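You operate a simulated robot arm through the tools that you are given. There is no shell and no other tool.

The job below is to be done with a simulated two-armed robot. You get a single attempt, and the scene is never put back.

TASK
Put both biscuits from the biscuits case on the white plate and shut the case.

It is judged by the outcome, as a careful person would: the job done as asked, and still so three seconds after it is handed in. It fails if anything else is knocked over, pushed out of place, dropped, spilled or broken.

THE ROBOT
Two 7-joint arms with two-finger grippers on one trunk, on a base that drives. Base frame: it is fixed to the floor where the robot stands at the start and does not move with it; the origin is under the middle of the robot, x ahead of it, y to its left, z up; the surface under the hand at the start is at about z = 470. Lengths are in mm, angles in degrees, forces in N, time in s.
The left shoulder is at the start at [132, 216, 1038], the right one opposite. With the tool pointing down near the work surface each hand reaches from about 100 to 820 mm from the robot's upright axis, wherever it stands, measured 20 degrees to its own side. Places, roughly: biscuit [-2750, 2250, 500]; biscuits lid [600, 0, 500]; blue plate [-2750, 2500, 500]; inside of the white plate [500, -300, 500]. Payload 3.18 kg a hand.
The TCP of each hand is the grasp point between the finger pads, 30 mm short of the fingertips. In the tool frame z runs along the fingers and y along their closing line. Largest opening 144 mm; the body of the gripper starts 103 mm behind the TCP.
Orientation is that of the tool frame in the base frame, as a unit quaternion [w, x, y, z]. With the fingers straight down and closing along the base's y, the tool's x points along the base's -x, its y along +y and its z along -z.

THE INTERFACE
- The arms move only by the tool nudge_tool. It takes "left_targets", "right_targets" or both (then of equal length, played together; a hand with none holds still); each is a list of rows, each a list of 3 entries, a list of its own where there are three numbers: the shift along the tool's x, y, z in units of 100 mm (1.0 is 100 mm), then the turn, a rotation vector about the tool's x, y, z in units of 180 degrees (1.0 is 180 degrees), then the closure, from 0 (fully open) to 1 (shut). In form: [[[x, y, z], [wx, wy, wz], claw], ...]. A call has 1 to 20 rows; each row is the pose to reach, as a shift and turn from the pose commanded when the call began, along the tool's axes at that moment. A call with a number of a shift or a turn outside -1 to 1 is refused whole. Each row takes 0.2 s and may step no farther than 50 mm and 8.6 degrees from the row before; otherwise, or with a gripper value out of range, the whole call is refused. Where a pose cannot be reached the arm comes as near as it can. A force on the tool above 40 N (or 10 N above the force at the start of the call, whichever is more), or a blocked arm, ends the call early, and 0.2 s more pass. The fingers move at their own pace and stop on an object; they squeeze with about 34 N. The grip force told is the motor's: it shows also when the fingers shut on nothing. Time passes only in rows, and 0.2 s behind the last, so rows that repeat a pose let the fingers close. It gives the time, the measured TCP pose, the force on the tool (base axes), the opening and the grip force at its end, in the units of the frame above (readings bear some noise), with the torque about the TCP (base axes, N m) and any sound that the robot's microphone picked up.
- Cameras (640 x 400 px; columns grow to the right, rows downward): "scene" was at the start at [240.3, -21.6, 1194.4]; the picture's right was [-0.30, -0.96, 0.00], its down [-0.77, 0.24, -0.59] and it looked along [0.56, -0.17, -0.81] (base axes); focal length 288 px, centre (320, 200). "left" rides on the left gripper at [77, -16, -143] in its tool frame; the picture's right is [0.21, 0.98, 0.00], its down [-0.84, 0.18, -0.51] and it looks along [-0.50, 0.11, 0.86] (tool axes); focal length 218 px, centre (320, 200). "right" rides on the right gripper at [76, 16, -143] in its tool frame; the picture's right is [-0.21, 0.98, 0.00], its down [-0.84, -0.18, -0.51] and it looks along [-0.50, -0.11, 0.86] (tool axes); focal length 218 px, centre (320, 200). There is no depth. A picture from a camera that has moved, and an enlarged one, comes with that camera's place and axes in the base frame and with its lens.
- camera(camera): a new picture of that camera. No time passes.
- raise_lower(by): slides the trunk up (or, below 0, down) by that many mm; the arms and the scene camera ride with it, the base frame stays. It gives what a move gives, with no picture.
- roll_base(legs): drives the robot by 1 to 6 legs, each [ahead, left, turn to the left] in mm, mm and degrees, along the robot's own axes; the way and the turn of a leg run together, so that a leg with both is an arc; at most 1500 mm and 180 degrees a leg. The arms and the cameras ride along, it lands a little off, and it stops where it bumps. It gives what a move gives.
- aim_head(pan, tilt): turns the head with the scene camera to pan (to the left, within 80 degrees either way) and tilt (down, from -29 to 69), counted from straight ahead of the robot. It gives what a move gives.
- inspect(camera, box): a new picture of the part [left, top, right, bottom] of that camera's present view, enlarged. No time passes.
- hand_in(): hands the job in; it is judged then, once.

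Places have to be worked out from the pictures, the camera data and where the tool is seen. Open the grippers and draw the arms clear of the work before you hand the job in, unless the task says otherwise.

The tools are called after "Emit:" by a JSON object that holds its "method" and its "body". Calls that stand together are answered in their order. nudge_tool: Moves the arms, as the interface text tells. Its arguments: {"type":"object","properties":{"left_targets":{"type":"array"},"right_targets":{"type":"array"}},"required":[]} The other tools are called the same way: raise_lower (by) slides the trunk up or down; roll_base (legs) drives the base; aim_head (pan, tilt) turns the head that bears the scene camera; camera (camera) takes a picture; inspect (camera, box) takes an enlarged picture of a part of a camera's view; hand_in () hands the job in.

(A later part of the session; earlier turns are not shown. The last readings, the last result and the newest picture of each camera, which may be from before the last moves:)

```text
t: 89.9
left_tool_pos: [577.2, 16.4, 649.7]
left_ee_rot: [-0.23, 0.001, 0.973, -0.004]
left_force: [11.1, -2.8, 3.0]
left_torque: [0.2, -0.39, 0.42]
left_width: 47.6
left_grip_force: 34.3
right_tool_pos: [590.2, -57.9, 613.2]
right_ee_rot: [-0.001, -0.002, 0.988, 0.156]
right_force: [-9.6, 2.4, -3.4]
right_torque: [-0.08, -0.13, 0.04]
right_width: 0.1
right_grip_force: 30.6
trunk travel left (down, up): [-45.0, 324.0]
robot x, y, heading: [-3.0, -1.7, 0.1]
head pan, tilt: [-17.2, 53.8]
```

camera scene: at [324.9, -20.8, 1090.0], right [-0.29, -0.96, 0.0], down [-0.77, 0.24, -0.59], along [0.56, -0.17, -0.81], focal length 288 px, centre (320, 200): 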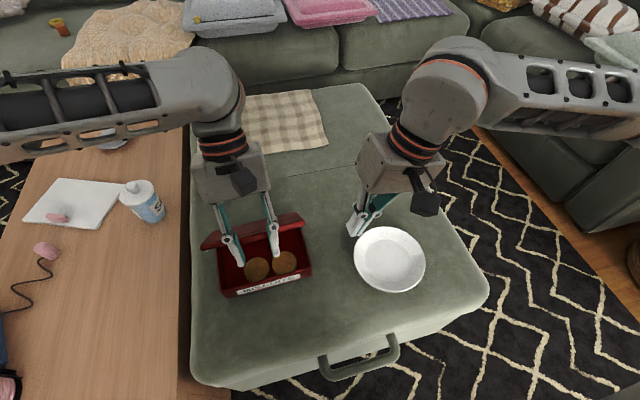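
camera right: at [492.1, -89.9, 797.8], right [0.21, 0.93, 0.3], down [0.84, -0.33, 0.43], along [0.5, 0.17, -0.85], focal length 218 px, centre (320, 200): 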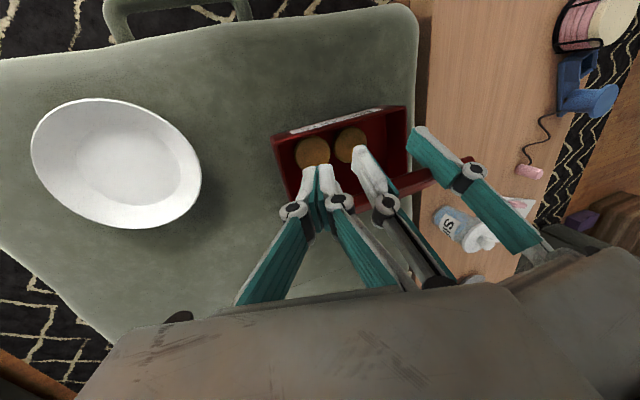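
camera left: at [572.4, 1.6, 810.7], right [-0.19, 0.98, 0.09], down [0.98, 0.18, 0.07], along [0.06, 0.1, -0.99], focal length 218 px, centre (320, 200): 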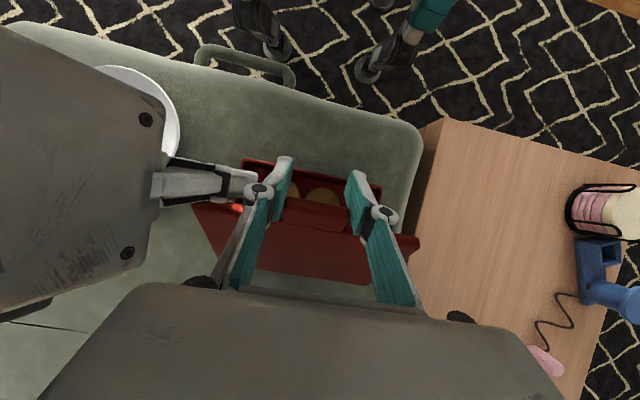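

The right fingers are in contact with the lid (about 10 N). I'll loosen the left grip slightly so the lid rests on the right hand.

Emit:
{"method": "nudge_tool", "body": {"left_targets": [[[0, 0, 0], [0, 0, 0], 0.63], [[0, 0, 0], [0, 0, 0], 0.61], [[0, 0, 0], [0, 0, 0], 0.61]]}}

Emit:
{"method": "inspect", "body": {"camera": "scene", "box": [170, 150, 390, 310]}}

Emit:
{"method": "camera", "body": {"camera": "left"}}

Emit:
{"method": "camera", "body": {"camera": "right"}}

```text
t: 90.7
left_tool_pos: [577.9, 16.7, 647.9]
left_ee_rot: [-0.23, 0.001, 0.973, -0.004]
left_force: [-0.3, -0.1, 0.3]
left_torque: [0.02, 0.04, 0.0]
left_width: 56.2
left_grip_force: 0.0
right_tool_pos: [590.2, -59.4, 613.2]
right_ee_rot: [-0.001, -0.001, 0.988, 0.156]
right_force: [0.0, -0.2, -0.2]
right_torque: [0.02, 0.03, 0.01]
right_width: 0.1
right_grip_force: 30.6
trunk travel left (down, up): [-45.0, 324.0]
robot x, y, heading: [4.4, 3.5, 0.4]
head pan, tilt: [-17.2, 53.8]
```

```text
2.50 times, centred on (280, 230) of scene
camera zoom: at [324.7, -20.9, 1090.1], right [-0.29, -0.96, 0.0], down [-0.77, 0.24, -0.59], along [0.56, -0.17, -0.81], focal length 721 px, centre (420, 125)
```

zoom: 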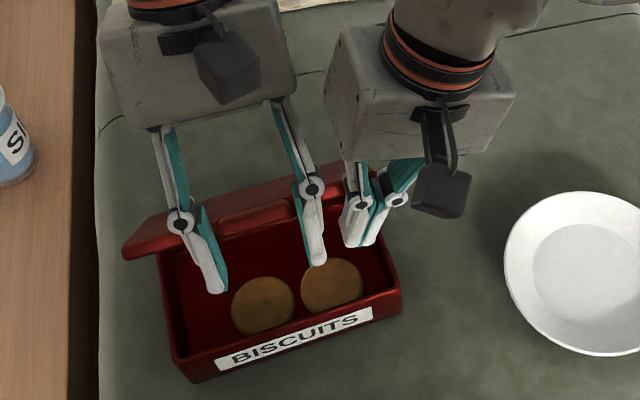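

```text
taken
camera left: at [572.2, 1.5, 810.9], right [-0.19, 0.98, 0.09], down [0.98, 0.18, 0.07], along [0.06, 0.1, -0.99], focal length 218 px, centre (320, 200)
```

left: 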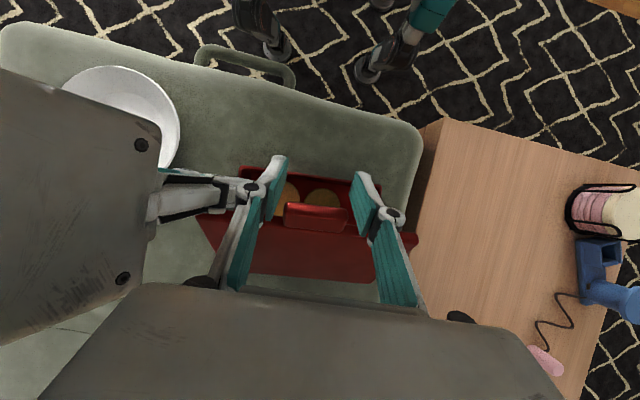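

```text
taken
camera right: at [514.2, -86.4, 752.9], right [0.21, 0.93, 0.3], down [0.84, -0.33, 0.43], along [0.5, 0.17, -0.85], focal length 218 px, centre (320, 200)
```

right: 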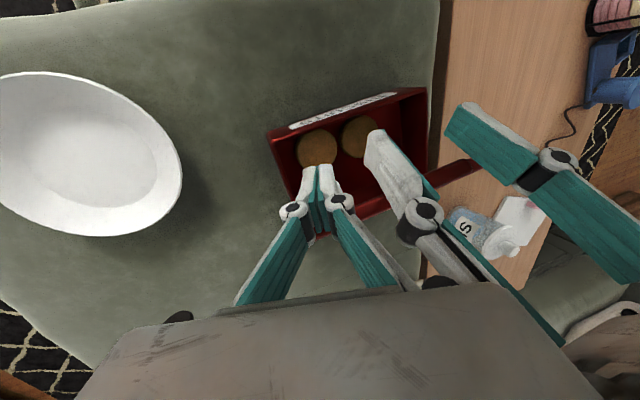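

The lid is staying up at about 50° with both grips unloaded. I'll withdraw the left hand straight up, then shift it left and straighten it once it clears the tab.

Emit:
{"method": "nudge_tool", "body": {"left_targets": [[[0.068, 0, -0.134], [0, 0, 0], 0.61], [[0.136, 0, -0.267], [0, 0, 0], 0.61], [[0.204, 0, -0.4], [0, 0, 0], 0.61], [[0.25, 0, -0.5], [0, 0, 0], 0.61], [[0.25, 0, -0.5], [0, 0, 0], 0.61]]}}

Emit:
{"method": "inspect", "body": {"camera": "scene", "box": [170, 150, 390, 310]}}

Emit:
{"method": "camera", "body": {"camera": "left"}}

```text
t: 91.9
left_tool_pos: [578.3, 16.6, 703.2]
left_ee_rot: [-0.23, 0.001, 0.973, -0.003]
left_force: [0.5, 0.0, 0.5]
left_torque: [-0.04, 0.0, -0.02]
left_width: 55.9
left_grip_force: 0.0
right_tool_pos: [591.2, -59.0, 613.7]
right_ee_rot: [0.0, 0.0, 0.988, 0.155]
right_force: [0.2, 0.3, -0.2]
right_torque: [-0.02, 0.01, 0.0]
right_width: 0.0
right_grip_force: 30.2
trunk travel left (down, up): [-45.0, 324.0]
robot x, y, heading: [2.7, 0.0, -0.0]
head pan, tilt: [-17.2, 53.8]
```

```text
2.50 times, centred on (280, 230) of scene
camera zoom: at [324.8, -20.9, 1090.0], right [-0.29, -0.96, 0.0], down [-0.77, 0.24, -0.59], along [0.56, -0.17, -0.81], focal length 721 px, centre (420, 125)
```

zoom: 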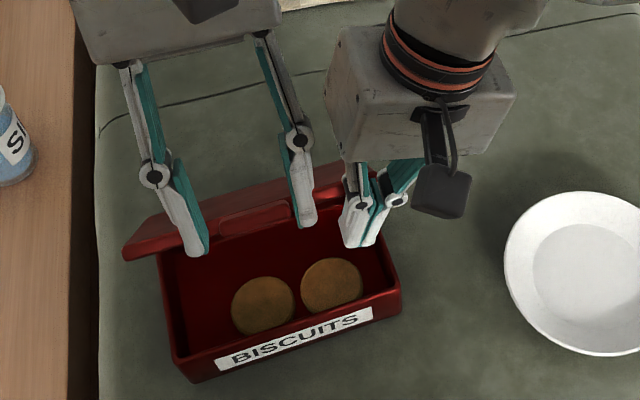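

```text
taken
camera left: at [572.9, 1.6, 866.1], right [-0.19, 0.98, 0.09], down [0.98, 0.18, 0.07], along [0.06, 0.1, -0.99], focal length 218 px, centre (320, 200)
```

left: 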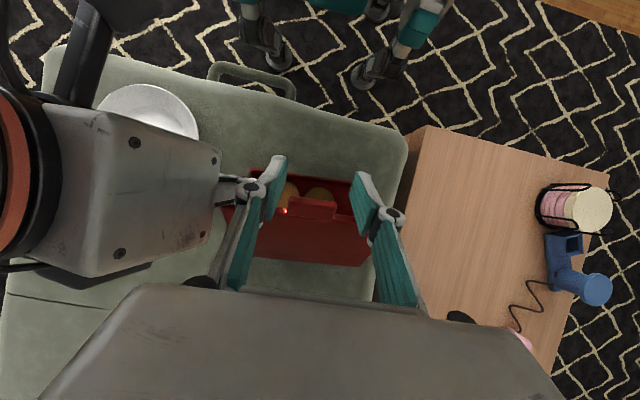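

The lid rests on the right fingers and the left hand is clear of it. I'll move the left hand well away to the left and up, straightening it.

Emit:
{"method": "nudge_tool", "body": {"left_targets": [[[0.05, 0.25, -0.1], [0, 0, 0], 0.61], [[0.1, 0.5, -0.2], [0, -0.03, 0], 0.61], [[0.15, 0.75, -0.3], [0, -0.065, 0], 0.61], [[0.2, 1.0, -0.4], [0, -0.1, 0], 0.61], [[0.2, 1.0, -0.4], [0, -0.145, 0], 0.61], [[0.2, 1.0, -0.4], [0, -0.145, 0], 0.61]]}}

Emit:
{"method": "camera", "body": {"camera": "scene"}}

Emit:
{"method": "inspect", "body": {"camera": "scene", "box": [170, 150, 390, 310]}}

Emit:
{"method": "camera", "body": {"camera": "right"}}

```text
t: 93.3
left_tool_pos: [577.1, 119.4, 747.6]
left_ee_rot: [-0.004, 0.0, 1.0, -0.004]
left_force: [-0.2, 0.2, -0.9]
left_torque: [-0.03, 0.01, 0.04]
left_width: 55.9
left_grip_force: 0.1
right_tool_pos: [590.8, -57.5, 612.5]
right_ee_rot: [0.0, -0.001, 0.988, 0.156]
right_force: [-0.2, -0.2, -1.5]
right_torque: [0.0, 0.01, -0.03]
right_width: 0.3
right_grip_force: 30.4
trunk travel left (down, up): [-45.0, 324.0]
robot x, y, heading: [1.0, -0.8, 0.2]
head pan, tilt: [-17.2, 53.8]
```

```text
taken
camera scene: at [324.8, -20.9, 1090.0], right [-0.29, -0.96, 0.0], down [-0.77, 0.24, -0.59], along [0.56, -0.17, -0.81], focal length 288 px, centre (320, 200)
```

scene: 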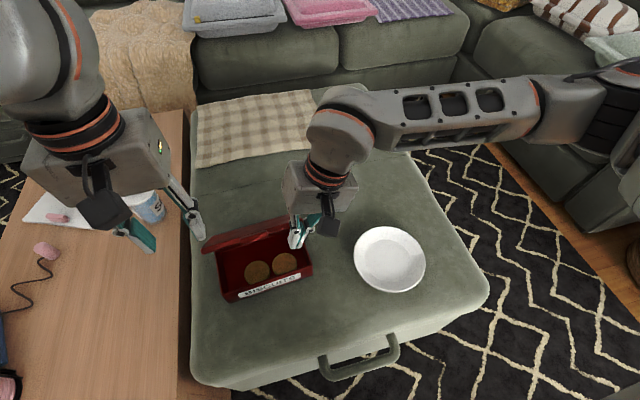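

```text
2.50 times, centred on (280, 230) of scene
camera zoom: at [324.8, -20.9, 1090.0], right [-0.29, -0.96, 0.0], down [-0.77, 0.24, -0.59], along [0.56, -0.17, -0.81], focal length 721 px, centre (420, 125)
```

zoom: 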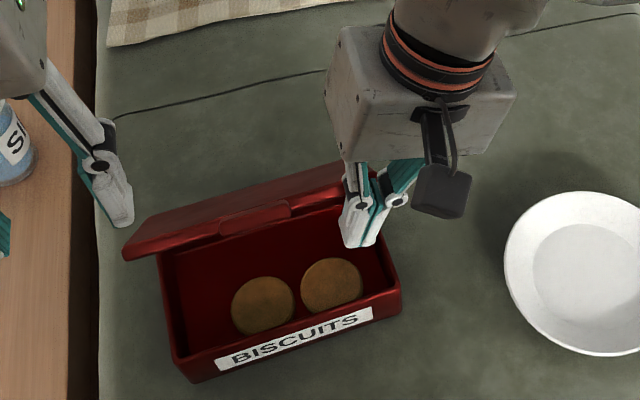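

```text
taken
camera right: at [514.1, -86.3, 752.7], right [0.21, 0.93, 0.3], down [0.84, -0.33, 0.43], along [0.5, 0.17, -0.85], focal length 218 px, centre (320, 200)
```

right: 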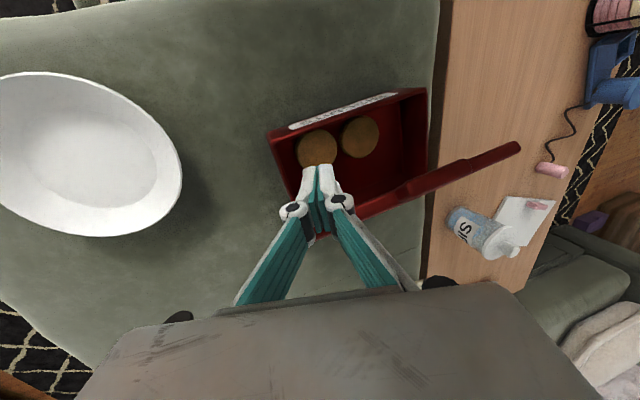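

The lid is propped only by the right fingers now. I'll push it back along +x, with a slight rise, in small steps.

Emit:
{"method": "nudge_tool", "body": {"right_targets": [[[-0.1, 0.01, -0.02], [0, 0, 0], 1], [[-0.2, 0.015, -0.045], [0, 0, 0], 1], [[-0.3, 0.025, -0.07], [0, 0, 0], 1], [[-0.4, 0.03, -0.095], [0, 0, 0], 1], [[-0.5, 0.035, -0.11], [0, 0, 0], 1], [[-0.5, 0.035, -0.11], [0, 0, 0], 1]]}}

Emit:
{"method": "inspect", "body": {"camera": "scene", "box": [170, 150, 390, 310]}}

Emit:
{"method": "camera", "body": {"camera": "right"}}

```text
t: 94.7
left_tool_pos: [577.0, 117.8, 748.4]
left_ee_rot: [-0.004, 0.0, 1.0, -0.003]
left_force: [0.6, -0.7, 0.5]
left_torque: [0.02, 0.0, 0.01]
left_width: 56.1
left_grip_force: 0.1
right_tool_pos: [640.7, -56.8, 623.6]
right_ee_rot: [0.0, 0.0, 0.988, 0.156]
right_force: [0.6, 0.4, -0.1]
right_torque: [0.03, -0.01, 0.01]
right_width: 0.1
right_grip_force: 30.7
trunk travel left (down, up): [-45.0, 324.0]
robot x, y, heading: [-1.8, -0.8, 0.1]
head pan, tilt: [-17.2, 53.8]
```

```text
2.50 times, centred on (280, 230) of scene
camera zoom: at [324.7, -20.9, 1090.1], right [-0.29, -0.96, 0.0], down [-0.77, 0.24, -0.59], along [0.56, -0.17, -0.81], focal length 721 px, centre (420, 125)
```

zoom: 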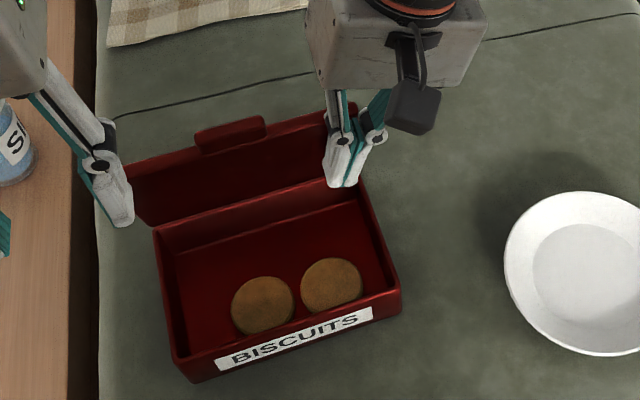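

```text
taken
camera right: at [563.7, -85.6, 763.6], right [0.21, 0.93, 0.3], down [0.84, -0.33, 0.43], along [0.5, 0.17, -0.85], focal length 218 px, centre (320, 200)
```

right: 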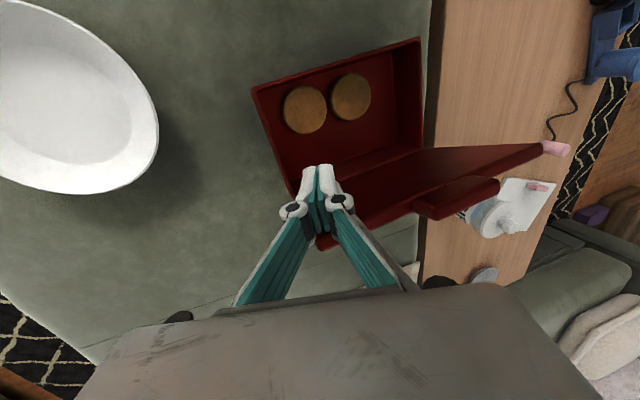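

The lid has swung past vertical and its inner face is fully visible. I'll back the right fingers off a little to see whether it stays open on its own.

Emit:
{"method": "nudge_tool", "body": {"right_targets": [[[0.1, 0, 0], [0, 0, 0], 1], [[0.2, 0, 0], [0, 0, 0], 1], [[0.2, 0, 0], [0, 0, 0], 1], [[0.2, 0, 0], [0, 0, 0], 1]]}}

Emit:
{"method": "inspect", "body": {"camera": "scene", "box": [170, 150, 390, 310]}}

Emit:
{"method": "inspect", "body": {"camera": "right", "box": [220, 20, 580, 260]}}

```text
t: 95.7
left_tool_pos: [576.7, 117.6, 747.8]
left_ee_rot: [-0.004, -0.001, 1.0, -0.003]
left_force: [-0.2, -0.4, 0.4]
left_torque: [0.01, -0.03, 0.03]
left_width: 56.1
left_grip_force: 0.0
right_tool_pos: [620.1, -57.4, 621.7]
right_ee_rot: [0.0, -0.001, 0.988, 0.156]
right_force: [-1.2, -0.1, -0.1]
right_torque: [0.01, 0.01, -0.01]
right_width: 0.1
right_grip_force: 30.9
trunk travel left (down, up): [-45.0, 324.0]
robot x, y, heading: [0.4, 3.4, -0.0]
head pan, tilt: [-17.2, 53.8]
```

```text
2.50 times, centred on (280, 230) of scene
camera zoom: at [324.7, -20.9, 1090.1], right [-0.29, -0.96, 0.0], down [-0.77, 0.24, -0.59], along [0.56, -0.17, -0.81], focal length 721 px, centre (420, 125)
```

zoom: 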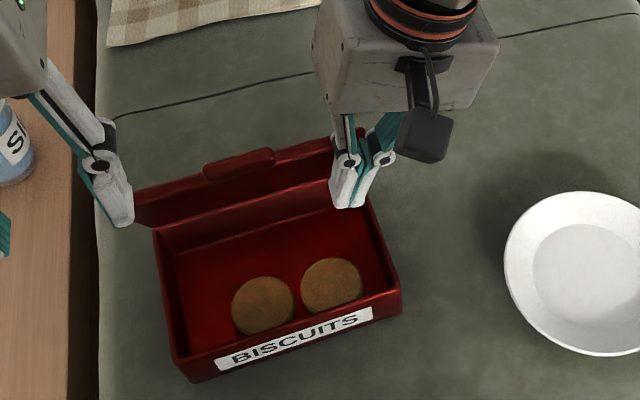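

```text
1.67 times, centred on (400, 140) of right
camera zoom: at [543.7, -85.8, 763.6], right [0.21, 0.93, 0.3], down [0.84, -0.33, 0.43], along [0.5, 0.17, -0.85], focal length 364 px, centre (187, 300)
```

zoom: 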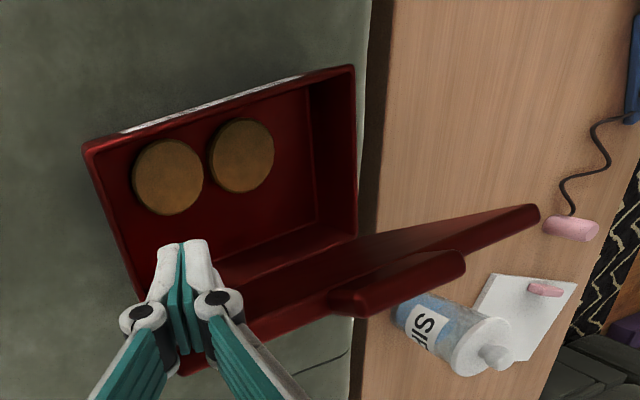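

The lid followed the fingers back, so it was not past vertical yet. I'll push further, to x≈690.

Emit:
{"method": "nudge_tool", "body": {"right_targets": [[[-0.1, 0, 0], [0, 0, 0], 1], [[-0.2, 0, 0], [0, 0, 0], 1], [[-0.3, 0, 0], [0, 0, 0], 1], [[-0.4, 0, 0], [0, 0, 0], 1], [[-0.48, 0, 0], [0, 0, 0], 1], [[-0.56, 0, 0], [0, 0, 0], 1], [[-0.64, 0, 0], [0, 0, 0], 1], [[-0.7, 0, 0], [0, 0, 0], 1], [[-0.7, 0, 0], [0, 0, 0], 1]]}}

Emit:
{"method": "inspect", "body": {"camera": "scene", "box": [170, 150, 390, 310]}}

Emit:
{"method": "camera", "body": {"camera": "right"}}

```text
t: 97.7
left_tool_pos: [577.4, 118.1, 748.0]
left_ee_rot: [-0.004, 0.0, 1.0, -0.004]
left_force: [0.6, -0.9, -0.6]
left_torque: [0.04, 0.01, -0.02]
left_width: 56.0
left_grip_force: 0.0
right_tool_pos: [690.1, -56.8, 623.9]
right_ee_rot: [-0.001, 0.0, 0.988, 0.155]
right_force: [0.7, 0.1, -0.6]
right_torque: [0.02, 0.0, -0.01]
right_width: 0.0
right_grip_force: 31.2
trunk travel left (down, up): [-45.0, 324.0]
robot x, y, heading: [1.3, 0.9, 0.1]
head pan, tilt: [-17.2, 53.8]
```

```text
2.50 times, centred on (280, 230) of scene
camera zoom: at [324.7, -20.9, 1090.1], right [-0.29, -0.96, 0.0], down [-0.77, 0.24, -0.59], along [0.56, -0.17, -0.81], focal length 721 px, centre (420, 125)
```

zoom: 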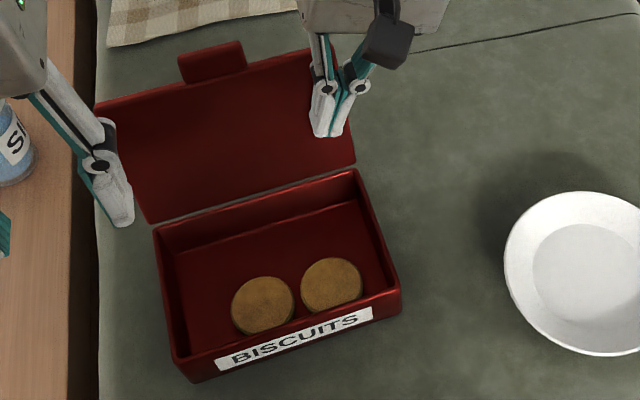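

```text
taken
camera right: at [614.0, -85.5, 764.2], right [0.21, 0.93, 0.3], down [0.84, -0.33, 0.43], along [0.5, 0.17, -0.85], focal length 218 px, centre (320, 200)
```

right: 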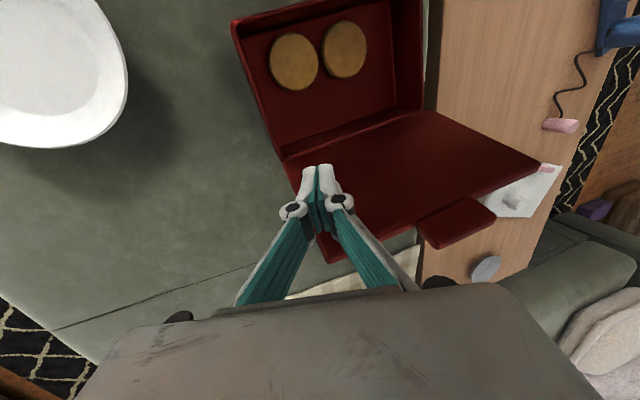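

The lid is now clearly folded well past vertical. I'll back the right hand off and up, and check that it stays.

Emit:
{"method": "nudge_tool", "body": {"right_targets": [[[0.2, 0, 0], [0, 0, 0], 1], [[0.4, 0, -0.1], [0, 0, 0], 1], [[0.6, -0.1, -0.3], [0, 0, 0], 1], [[0.8, -0.3, -0.6], [0, 0, 0], 1], [[0.9, -0.5, -0.9], [0, 0, 0], 1], [[0.9, -0.7, -0.9], [0, 0, 0], 1]]}}

Emit:
{"method": "camera", "body": {"camera": "scene"}}

Emit:
{"method": "inspect", "body": {"camera": "scene", "box": [170, 150, 390, 310]}}

Emit:
{"method": "camera", "body": {"camera": "right"}}

```text
t: 99.1
left_tool_pos: [578.0, 118.6, 748.0]
left_ee_rot: [-0.005, -0.001, 1.0, -0.003]
left_force: [-1.0, -0.1, -0.4]
left_torque: [-0.01, -0.01, -0.02]
left_width: 56.1
left_grip_force: 0.1
right_tool_pos: [599.6, -153.6, 685.5]
right_ee_rot: [-0.001, -0.001, 0.988, 0.156]
right_force: [0.3, -0.5, 0.0]
right_torque: [0.0, 0.0, 0.01]
right_width: 0.2
right_grip_force: 30.5
trunk travel left (down, up): [-45.0, 324.0]
robot x, y, heading: [-2.2, 1.0, 0.3]
head pan, tilt: [-17.2, 53.8]
```

```text
taken
camera scene: at [325.0, -21.1, 1089.9], right [-0.29, -0.96, 0.0], down [-0.77, 0.24, -0.59], along [0.56, -0.17, -0.81], focal length 288 px, centre (320, 200)
```

scene: 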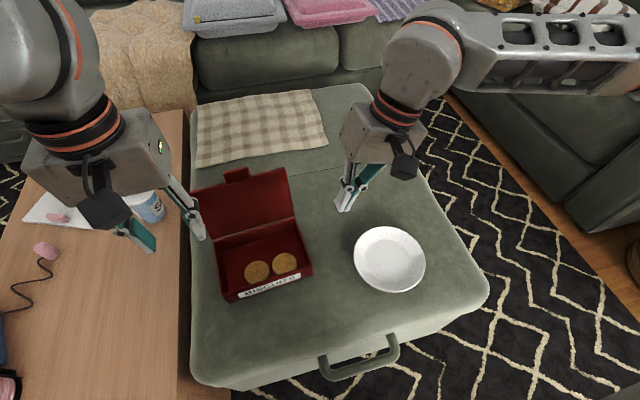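

```text
2.50 times, centred on (280, 230) of scene
camera zoom: at [325.0, -21.1, 1089.9], right [-0.29, -0.96, 0.0], down [-0.77, 0.24, -0.59], along [0.56, -0.17, -0.81], focal length 721 px, centre (420, 125)
```

zoom: 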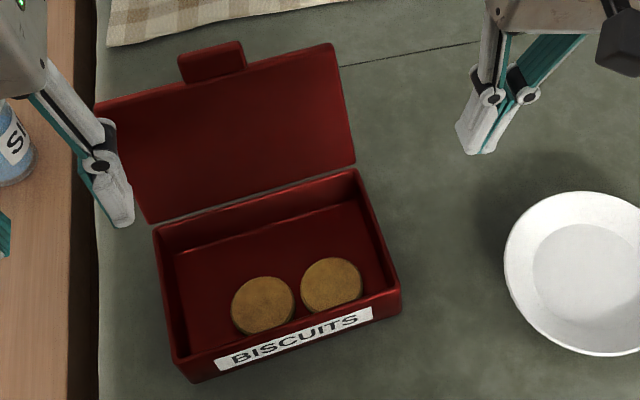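

```text
taken
camera right: at [523.0, -181.7, 826.9], right [0.21, 0.93, 0.3], down [0.84, -0.33, 0.43], along [0.5, 0.17, -0.85], focal length 218 px, centre (320, 200)
```

right: 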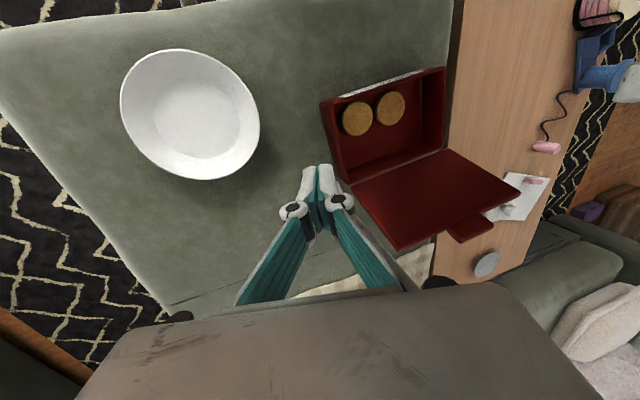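

The lid stays open on its own. The biscuits are at about (599, −21) and (599, 42), roughly 56 mm across with a 7 mm gap, close to the front wall. I'll move the left hand out of the way and set the right hand upright over the case.

Emit:
{"method": "nudge_tool", "body": {"left_targets": [[[0.2, 0.3, -0.2], [0, 0, 0], 0.61], [[0.4, 0.6, -0.4], [0, 0, 0], 0.61], [[0.6, 0.9, -0.5], [0, 0, 0], 0.61], [[0.8, 1.0, -0.5], [0, 0, 0], 0.61], [[0.8, 1.0, -0.5], [0, 0, 0], 0.61]], "right_targets": [[[0, 0.05, 0], [0.025, 0, 0], 1], [[0, 0.1, 0], [0.05, 0, 0], 1], [[0, 0.15, 0], [0.075, 0, 0], 1], [[0, 0.2, 0], [0.0995, 0, 0], 1], [[0, 0.2, 0], [0.0995, 0, 0], 1]]}}

Emit:
{"method": "camera", "body": {"camera": "scene"}}

Emit:
{"method": "camera", "body": {"camera": "right"}}

```text
t: 100.3
left_tool_pos: [496.8, 218.6, 798.9]
left_ee_rot: [-0.004, 0.001, 1.0, -0.003]
left_force: [0.0, -0.7, 0.5]
left_torque: [0.01, 0.04, -0.02]
left_width: 56.4
left_grip_force: 0.1
right_tool_pos: [600.6, -133.4, 694.4]
right_ee_rot: [0.0, -0.001, 1.0, 0.0]
right_force: [0.5, -0.3, -0.1]
right_torque: [-0.02, 0.0, 0.02]
right_width: 0.1
right_grip_force: 30.7
trunk travel left (down, up): [-45.0, 324.0]
robot x, y, heading: [1.5, -4.3, 0.3]
head pan, tilt: [-17.2, 53.8]
```

```text
taken
camera scene: at [324.9, -21.1, 1089.9], right [-0.29, -0.96, 0.0], down [-0.77, 0.24, -0.59], along [0.56, -0.17, -0.81], focal length 288 px, centre (320, 200)
```

scene: 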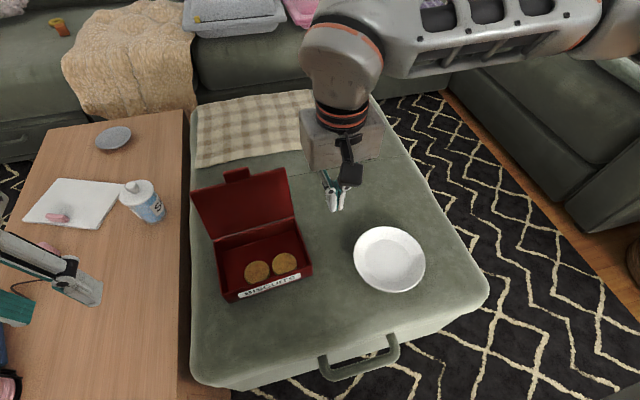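

```text
taken
camera right: at [523.5, -116.9, 836.1], right [0.21, 0.98, 0.0], down [0.84, -0.18, 0.51], along [0.5, -0.11, -0.86], focal length 218 px, centre (320, 200)
```

right: 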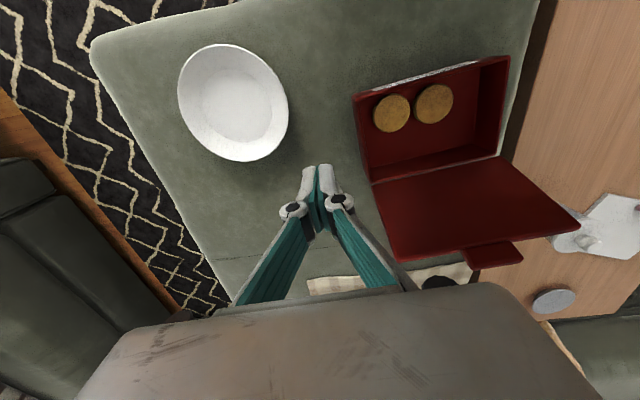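

Emit:
{"method": "nudge_tool", "body": {"right_targets": [[[-0.05, 0.35, 0.1], [0, 0, 0], 1], [[-0.1, 0.7, 0.25], [0, 0, 0], 1], [[-0.15, 1.0, 0.4], [0, 0, 0], 1], [[-0.15, 1.0, 0.4], [0, 0, 0], 1]]}}

Emit:
{"method": "inspect", "body": {"camera": "right", "box": [200, 40, 520, 240]}}

Emit:
{"method": "inspect", "body": {"camera": "scene", "box": [180, 160, 340, 310]}}

```text
t: 101.3
left_tool_pos: [496.4, 219.0, 798.9]
left_ee_rot: [-0.004, 0.0, 1.0, -0.003]
left_force: [-0.1, 0.2, 0.2]
left_torque: [0.05, 0.02, 0.02]
left_width: 56.1
left_grip_force: 0.2
right_tool_pos: [616.7, -31.8, 653.8]
right_ee_rot: [0.0, 0.0, 1.0, 0.0]
right_force: [-0.2, -0.4, -1.2]
right_torque: [0.0, -0.02, 0.01]
right_width: 0.1
right_grip_force: 31.1
trunk travel left (down, up): [-45.0, 324.0]
robot x, y, heading: [3.9, 1.6, 0.0]
head pan, tilt: [-17.2, 53.8]
```

```text
2.00 times, centred on (360, 140) of right
camera zoom: at [539.6, -16.3, 796.2], right [0.21, 0.98, 0.0], down [0.84, -0.18, 0.51], along [0.5, -0.1, -0.86], focal length 436 px, centre (240, 320)
```

zoom: 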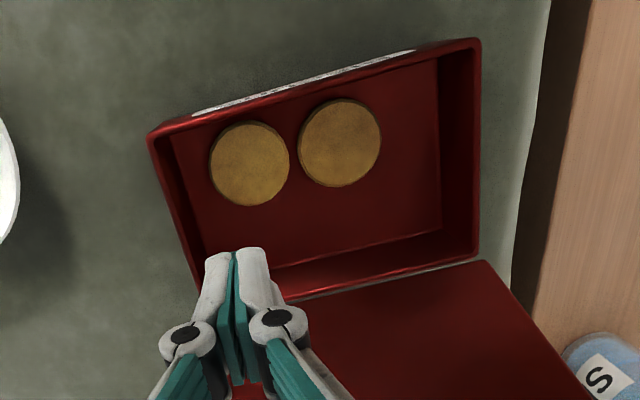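

```text
2.67 times, centred on (260, 235) of scene
camera zoom: at [324.6, -21.0, 1090.2], right [-0.29, -0.96, 0.0], down [-0.77, 0.24, -0.59], along [0.56, -0.17, -0.81], focal length 769 px, centre (480, 107)
```

zoom: 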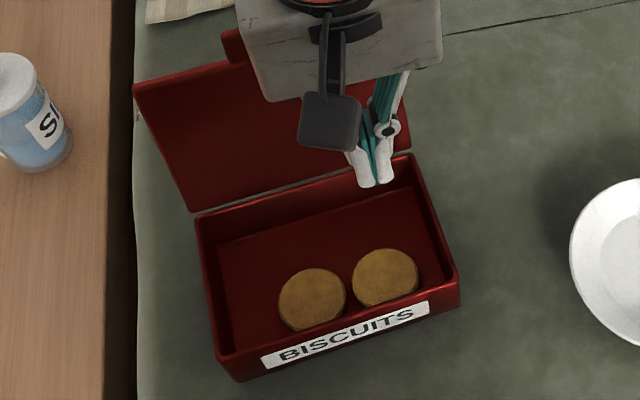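

The biscuits are at (600, −20) and (600, 41) with only about a 5 mm gap, too narrow for a finger. I'll lower the closed fingers behind the gap at (640, 11), to wedge the biscuits gently apart.

Emit:
{"method": "nudge_tool", "body": {"right_targets": [[[-0.12, 0.22, 0.15], [0, 0, 0], 1], [[-0.23, 0.425, 0.4], [0, 0, 0], 1], [[-0.23, 0.425, 0.8], [0, 0, 0], 1], [[-0.23, 0.425, 1.0], [0, 0, 0], 1], [[-0.23, 0.425, 1.0], [0, 0, 0], 1]]}}

Emit:
{"method": "inspect", "body": {"camera": "right", "box": [200, 40, 520, 240]}}

Emit:
{"method": "inspect", "body": {"camera": "scene", "box": [180, 160, 340, 310]}}

```text
t: 102.5
left_tool_pos: [497.2, 217.8, 799.6]
left_ee_rot: [-0.004, 0.0, 1.0, -0.004]
left_force: [0.0, 0.4, 0.3]
left_torque: [0.02, 0.01, -0.01]
left_width: 56.3
left_grip_force: 0.0
right_tool_pos: [640.0, 8.7, 554.3]
right_ee_rot: [0.0, 0.0, 1.0, 0.001]
right_force: [-0.3, 0.6, -0.5]
right_torque: [-0.04, 0.01, -0.02]
right_width: 0.0
right_grip_force: 31.0
trunk travel left (down, up): [-45.0, 324.0]
robot x, y, heading: [-0.9, -0.0, 0.1]
head pan, tilt: [-17.2, 53.8]
```

```text
2.00 times, centred on (360, 140) of right
camera zoom: at [562.8, 25.7, 696.2], right [0.21, 0.98, 0.0], down [0.84, -0.18, 0.51], along [0.5, -0.1, -0.86], focal length 436 px, centre (240, 320)
```

zoom: 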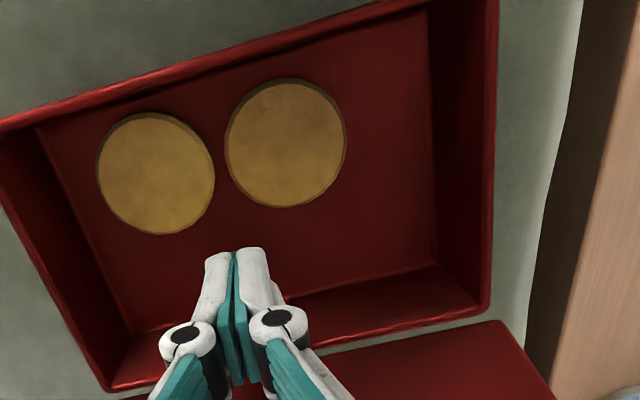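

```text
2.67 times, centred on (260, 235) of scene
camera zoom: at [324.6, -20.9, 1090.2], right [-0.29, -0.96, 0.0], down [-0.77, 0.24, -0.59], along [0.56, -0.17, -0.81], focal length 769 px, centre (480, 107)
```

zoom: 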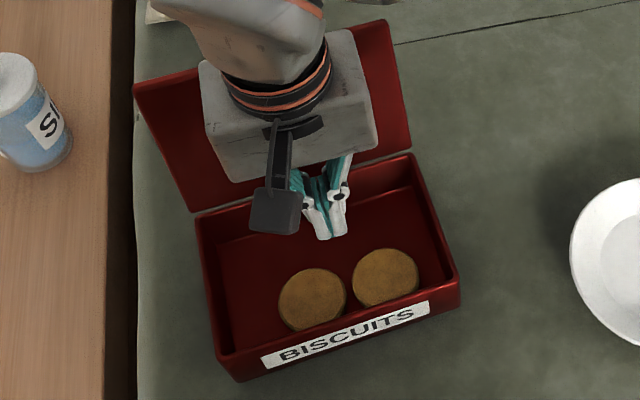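

Emit:
{"method": "nudge_tool", "body": {"right_targets": [[[0, 0.01, 0.2], [0, 0, 0], 1], [[0, 0.01, 0.38], [0, 0, 0], 1], [[0, 0.01, 0.45], [0, 0, 0], 1], [[0, 0.01, 0.45], [0, 0, 0], 1]]}}

Emit:
{"method": "inspect", "body": {"camera": "right", "box": [200, 40, 520, 240]}}

```text
t: 103.5
left_tool_pos: [497.3, 218.8, 798.6]
left_ee_rot: [-0.004, 0.0, 1.0, -0.004]
left_force: [0.6, -0.9, 0.4]
left_torque: [0.0, -0.01, 0.01]
left_width: 56.0
left_grip_force: 0.1
right_tool_pos: [638.5, 9.8, 507.8]
right_ee_rot: [-0.001, -0.001, 1.0, 0.0]
right_force: [1.0, -0.2, -0.5]
right_torque: [-0.01, -0.01, -0.02]
right_width: 0.0
right_grip_force: 30.7
trunk travel left (down, up): [-45.0, 324.0]
robot x, y, heading: [-0.1, -0.8, 0.1]
head pan, tilt: [-17.2, 53.8]
```

```text
2.00 times, centred on (360, 140) of right
camera zoom: at [561.9, 26.4, 651.6], right [0.21, 0.98, 0.0], down [0.84, -0.18, 0.51], along [0.5, -0.1, -0.86], focal length 436 px, centre (240, 320)
```

zoom: 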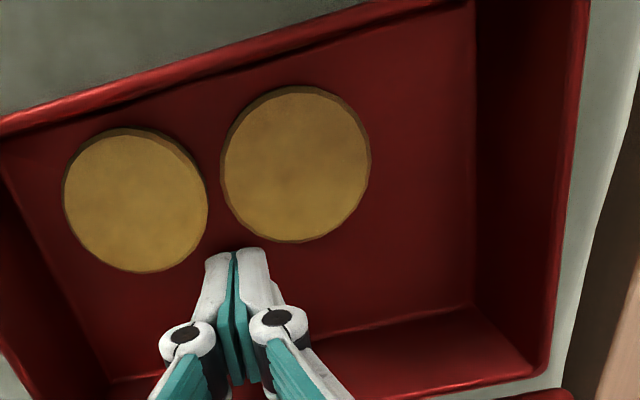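

Emit:
{"method": "nudge_tool", "body": {"right_targets": [[[0.06, 0, 0], [0, 0, 0], 1], [[0.12, 0, 0], [0, 0, 0], 1], [[0.18, 0, 0], [0, 0, 0], 1], [[0.24, 0, 0], [0, 0, 0], 1], [[0.3, 0, 0], [0, 0, 0], 1], [[0.36, 0, 0], [0, 0, 0], 1], [[0.36, 0, 0], [0, 0, 0], 1]]}}

Emit:
{"method": "inspect", "body": {"camera": "right", "box": [200, 40, 520, 240]}}

Emit:
{"method": "inspect", "body": {"camera": "scene", "box": [180, 160, 340, 310]}}

```text
t: 105.1
left_tool_pos: [497.6, 218.6, 800.4]
left_ee_rot: [-0.003, 0.0, 1.0, -0.004]
left_force: [-0.9, 0.0, -0.7]
left_torque: [0.02, -0.01, 0.02]
left_width: 56.2
left_grip_force: 0.0
right_tool_pos: [603.4, 11.4, 512.3]
right_ee_rot: [0.003, -0.001, 1.0, 0.001]
right_force: [8.5, 1.7, 19.0]
right_torque: [-0.01, -0.05, -0.01]
right_width: 0.2
right_grip_force: 30.6
trunk travel left (down, up): [-45.0, 324.0]
robot x, y, heading: [-1.4, 0.3, 0.2]
head pan, tilt: [-17.2, 53.8]
```

```text
2.00 times, centred on (360, 140) of right
camera zoom: at [525.9, 27.1, 653.9], right [0.21, 0.98, 0.0], down [0.84, -0.18, 0.51], along [0.5, -0.1, -0.86], focal length 436 px, centre (240, 320)
```

zoom: 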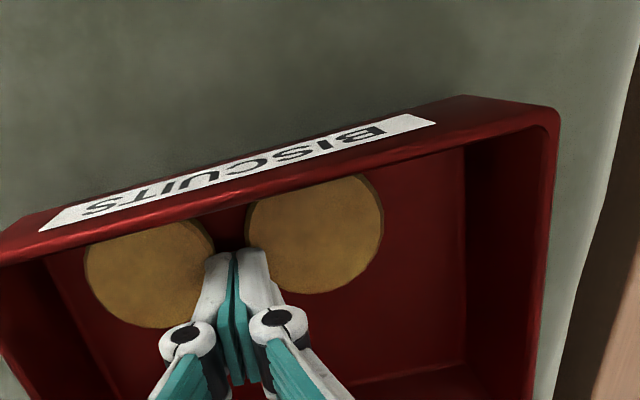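

```text
2.67 times, centred on (260, 235) of scene
camera zoom: at [323.6, -20.9, 1090.8], right [-0.29, -0.96, 0.0], down [-0.77, 0.24, -0.59], along [0.57, -0.17, -0.81], focal length 769 px, centre (480, 107)
```

zoom: 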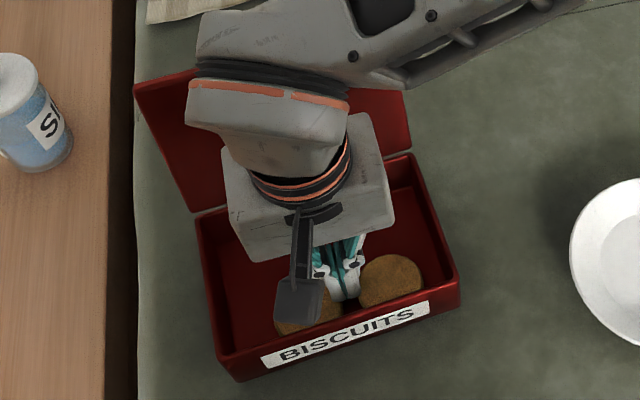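

The wedge is working but the tip is riding on the biscuit edges (19 N). I'll lift off and see how wide the gap is now.

Emit:
{"method": "nudge_tool", "body": {"right_targets": [[[-0.02, 0, -0.1], [0, 0, 0], 1], [[-0.1, 0, -0.4], [0, 0, 0], 1], [[-0.3, 0, -0.8], [0, 0, 0], 1], [[-0.3, 0, -0.8], [0, 0, 0], 1]]}}

Emit:
{"method": "inspect", "body": {"camera": "right", "box": [200, 40, 520, 240]}}

Emit:
{"method": "inspect", "body": {"camera": "scene", "box": [180, 160, 340, 310]}}

```text
t: 106.1
left_tool_pos: [497.3, 219.7, 795.9]
left_ee_rot: [-0.004, 0.0, 1.0, -0.003]
left_force: [-0.4, -0.2, 0.6]
left_torque: [-0.02, 0.04, -0.03]
left_width: 56.2
left_grip_force: 0.1
right_tool_pos: [633.8, 11.1, 588.1]
right_ee_rot: [0.0, -0.001, 1.0, 0.0]
right_force: [0.3, 0.9, -0.7]
right_torque: [0.0, 0.02, 0.0]
right_width: 0.0
right_grip_force: 30.6
trunk travel left (down, up): [-45.0, 324.0]
robot x, y, heading: [-1.2, -0.4, -0.1]
head pan, tilt: [-17.2, 53.8]
```

```text
2.00 times, centred on (360, 140) of right
camera zoom: at [556.4, 27.8, 731.0], right [0.21, 0.98, 0.0], down [0.84, -0.18, 0.51], along [0.49, -0.1, -0.86], focal length 436 px, centre (240, 320)
```

zoom: 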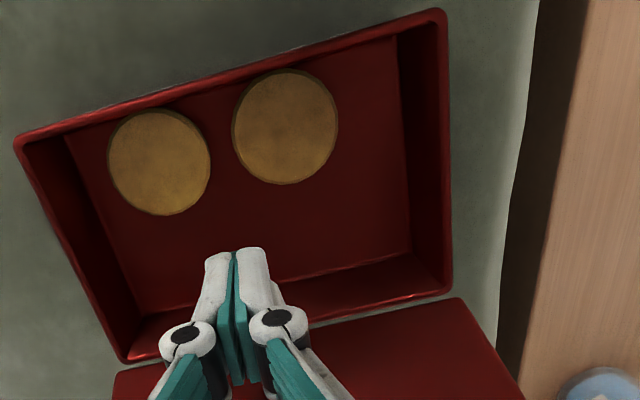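

```text
2.67 times, centred on (260, 235) of scene
camera zoom: at [325.1, -20.9, 1089.8], right [-0.29, -0.96, 0.0], down [-0.77, 0.24, -0.59], along [0.56, -0.17, -0.81], focal length 769 px, centre (480, 107)
```

zoom: 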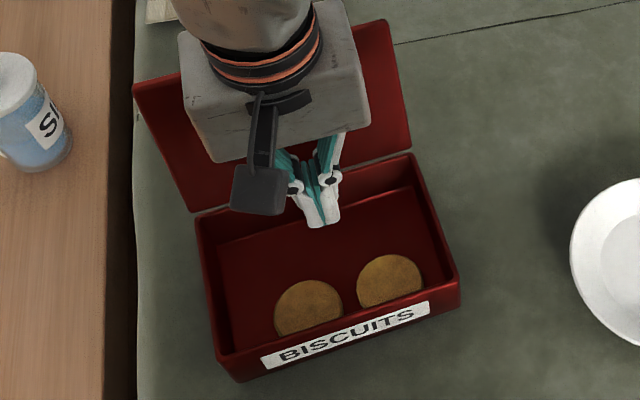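

The gap is now about 14 mm, with biscuits at (588, 47) and (591, −23). I'll grip the left one across y: TCP at (588, 51), opening 70 mm so the right finger fits the gap.

Emit:
{"method": "nudge_tool", "body": {"right_targets": [[[0.15, 0.15, 0.0], [0, 0, 0], 0.8], [[0.3, 0.28, 0.0], [0, 0, 0], 0.6], [[0.46, 0.4, 0.0], [0, 0, 0], 0.515], [[0.46, 0.4, 0.25], [0, 0, 0], 0.515], [[0.46, 0.4, 0.4], [0, 0, 0], 0.515], [[0.46, 0.4, 0.4], [0, 0, 0], 0.515]]}}

Emit:
{"method": "inspect", "body": {"camera": "right", "box": [160, 40, 480, 240]}}

Emit:
{"method": "inspect", "body": {"camera": "scene", "box": [180, 160, 340, 310]}}

```text
t: 107.5
left_tool_pos: [497.2, 218.7, 798.0]
left_ee_rot: [-0.005, 0.0, 1.0, -0.003]
left_force: [-0.2, -0.6, -0.2]
left_torque: [0.03, -0.01, 0.02]
left_width: 56.4
left_grip_force: 0.1
right_tool_pos: [585.7, 50.2, 549.0]
right_ee_rot: [0.001, -0.001, 1.0, 0.0]
right_force: [-0.4, -1.0, 0.0]
right_torque: [-0.04, 0.0, -0.02]
right_width: 69.9
right_grip_force: 0.0
trunk travel left (down, up): [-45.0, 324.0]
robot x, y, heading: [4.5, 0.7, 0.2]
head pan, tilt: [-17.2, 53.8]
```

```text
2.00 times, centred on (320, 140) of right
camera zoom: at [508.9, 67.1, 691.4], right [0.21, 0.98, 0.0], down [0.84, -0.18, 0.51], along [0.5, -0.1, -0.86], focal length 436 px, centre (320, 320)
```

zoom: 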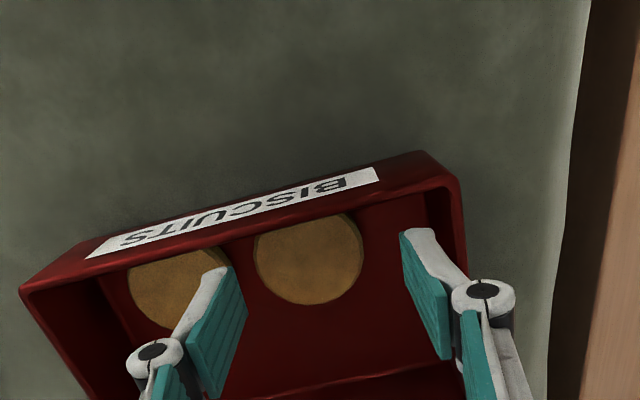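

```text
2.67 times, centred on (260, 235) of scene
camera zoom: at [324.7, -20.9, 1090.2], right [-0.29, -0.96, 0.0], down [-0.77, 0.24, -0.59], along [0.56, -0.17, -0.81], focal length 769 px, centre (480, 107)
```

zoom: 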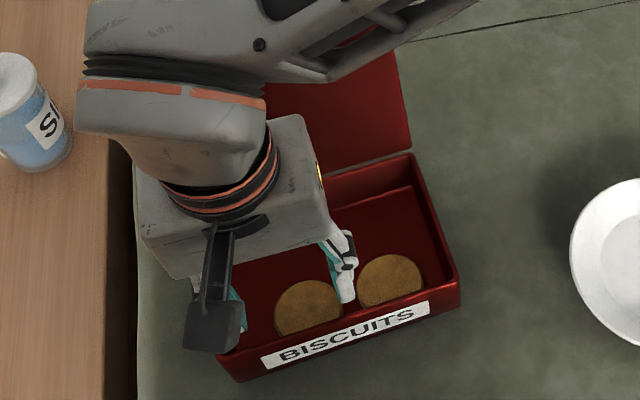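

The right finger lines up with the gap (y 5–15, with the gap spanning y 2–17). I'll descend and close.

Emit:
{"method": "nudge_tool", "body": {"right_targets": [[[-0.03, 0, 0.15], [0, 0, 0], 0.515], [[-0.05, 0, 0.3], [0, 0, 0], 0.515], [[-0.05, 0, 0.41], [0, 0, 0], 0.515], [[-0.05, 0, 0.41], [0, 0, 0], 0.515]]}}

Emit:
{"method": "inspect", "body": {"camera": "right", "box": [160, 40, 480, 240]}}

```text
t: 108.5
left_tool_pos: [497.8, 218.3, 798.9]
left_ee_rot: [-0.004, 0.001, 1.0, -0.003]
left_force: [0.0, 0.3, -0.5]
left_torque: [0.0, -0.02, 0.02]
left_width: 56.2
left_grip_force: 0.0
right_tool_pos: [590.6, 49.4, 508.2]
right_ee_rot: [0.0, -0.001, 1.0, 0.0]
right_force: [0.5, 0.0, 0.5]
right_torque: [0.03, -0.04, -0.01]
right_width: 69.8
right_grip_force: 0.1
trunk travel left (down, up): [-45.0, 324.0]
robot x, y, heading: [2.5, 0.3, -0.0]
head pan, tilt: [-17.2, 53.8]
```

```text
2.00 times, centred on (320, 140) of right
camera zoom: at [513.8, 66.7, 650.2], right [0.21, 0.98, 0.0], down [0.84, -0.18, 0.51], along [0.5, -0.1, -0.86], focal length 436 px, centre (320, 320)
```

zoom: 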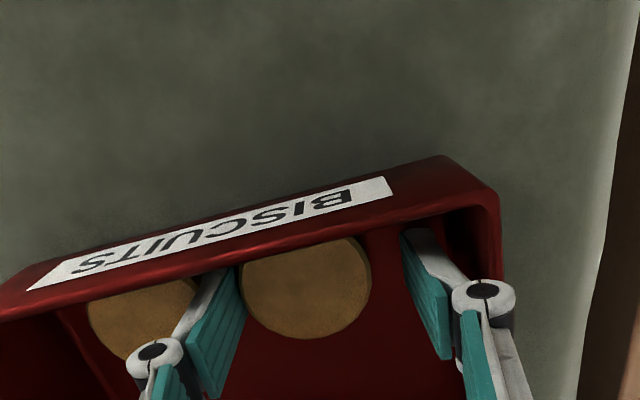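

The fingers straddle the biscuit cleanly. I'll close on it.

Emit:
{"method": "nudge_tool", "body": {"right_targets": [[[0, 0, 0], [0, 0, 0], 0.57], [[0, 0, 0], [0, 0, 0], 0.62], [[0, 0, 0], [0, 0, 0], 0.66], [[0, 0, 0], [0, 0, 0], 0.68], [[0, 0, 0], [0, 0, 0], 0.68]]}}

Emit:
{"method": "inspect", "body": {"camera": "right", "box": [160, 40, 480, 240]}}

```text
t: 109.7
left_tool_pos: [497.2, 219.0, 798.1]
left_ee_rot: [-0.004, 0.001, 1.0, -0.004]
left_force: [1.0, 0.3, 0.0]
left_torque: [0.03, -0.03, -0.01]
left_width: 56.4
left_grip_force: 0.0
right_tool_pos: [590.2, 48.3, 508.0]
right_ee_rot: [0.0, -0.001, 1.0, 0.001]
right_force: [0.1, 0.0, -0.5]
right_torque: [0.01, -0.01, 0.01]
right_width: 54.0
right_grip_force: 34.0
trunk travel left (down, up): [-45.0, 324.0]
robot x, y, heading: [-1.7, 1.2, 0.2]
head pan, tilt: [-17.2, 53.8]
```

```text
2.00 times, centred on (320, 140) of right
camera zoom: at [513.9, 66.6, 650.3], right [0.21, 0.98, 0.0], down [0.84, -0.18, 0.51], along [0.5, -0.1, -0.86], focal length 436 px, centre (320, 320)
```

zoom: 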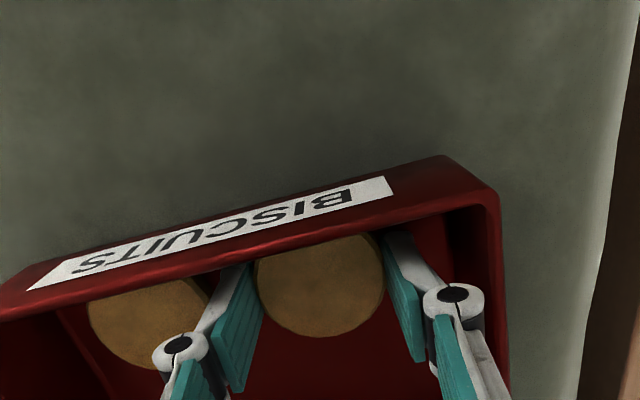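

The biscuit is gripped at 54 mm wide with 34 N. I'll lift it straight up and check.

Emit:
{"method": "nudge_tool", "body": {"right_targets": [[[-0.02, 0, -0.1], [0, 0, 0], 0.68], [[-0.04, 0, -0.25], [0, 0, 0], 0.68], [[-0.04, 0, -0.5], [0, 0, 0], 0.68], [[-0.04, 0, -0.8], [0, 0, 0], 0.68], [[-0.04, 0, -1.0], [0, 0, 0], 0.68], [[-0.04, 0, -1.0], [0, 0, 0], 0.68]]}}

Emit:
{"method": "camera", "body": {"camera": "right"}}

Emit:
{"method": "camera", "body": {"camera": "scene"}}

```text
t: 111.1
left_tool_pos: [496.6, 219.2, 799.0]
left_ee_rot: [-0.006, 0.0, 1.0, -0.003]
left_force: [-0.5, -0.1, 0.6]
left_torque: [-0.05, 0.0, 0.01]
left_width: 56.1
left_grip_force: 0.2
right_tool_pos: [595.2, 49.5, 610.5]
right_ee_rot: [0.001, -0.001, 1.0, -0.001]
right_force: [-0.3, 0.1, 0.1]
right_torque: [-0.02, 0.0, -0.01]
right_width: 53.0
right_grip_force: 33.6
trunk travel left (down, up): [-45.0, 324.0]
robot x, y, heading: [1.4, -1.9, -0.0]
head pan, tilt: [-17.2, 53.8]
```

```text
taken
camera right: at [518.8, 66.0, 752.2], right [0.21, 0.98, 0.0], down [0.84, -0.18, 0.51], along [0.5, -0.1, -0.86], focal length 218 px, centre (320, 200)
```

right: 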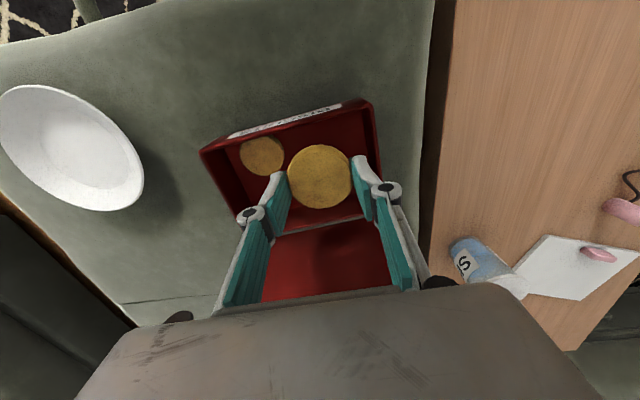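

```text
taken
camera scene: at [324.9, -20.9, 1089.9], right [-0.29, -0.96, 0.0], down [-0.77, 0.24, -0.59], along [0.56, -0.17, -0.81], focal length 288 px, centre (320, 200)
```

scene: 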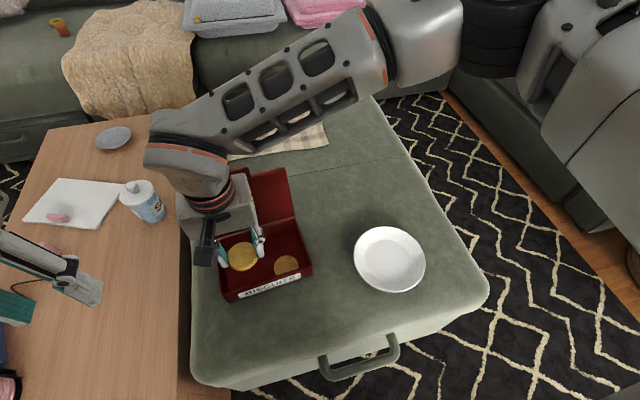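

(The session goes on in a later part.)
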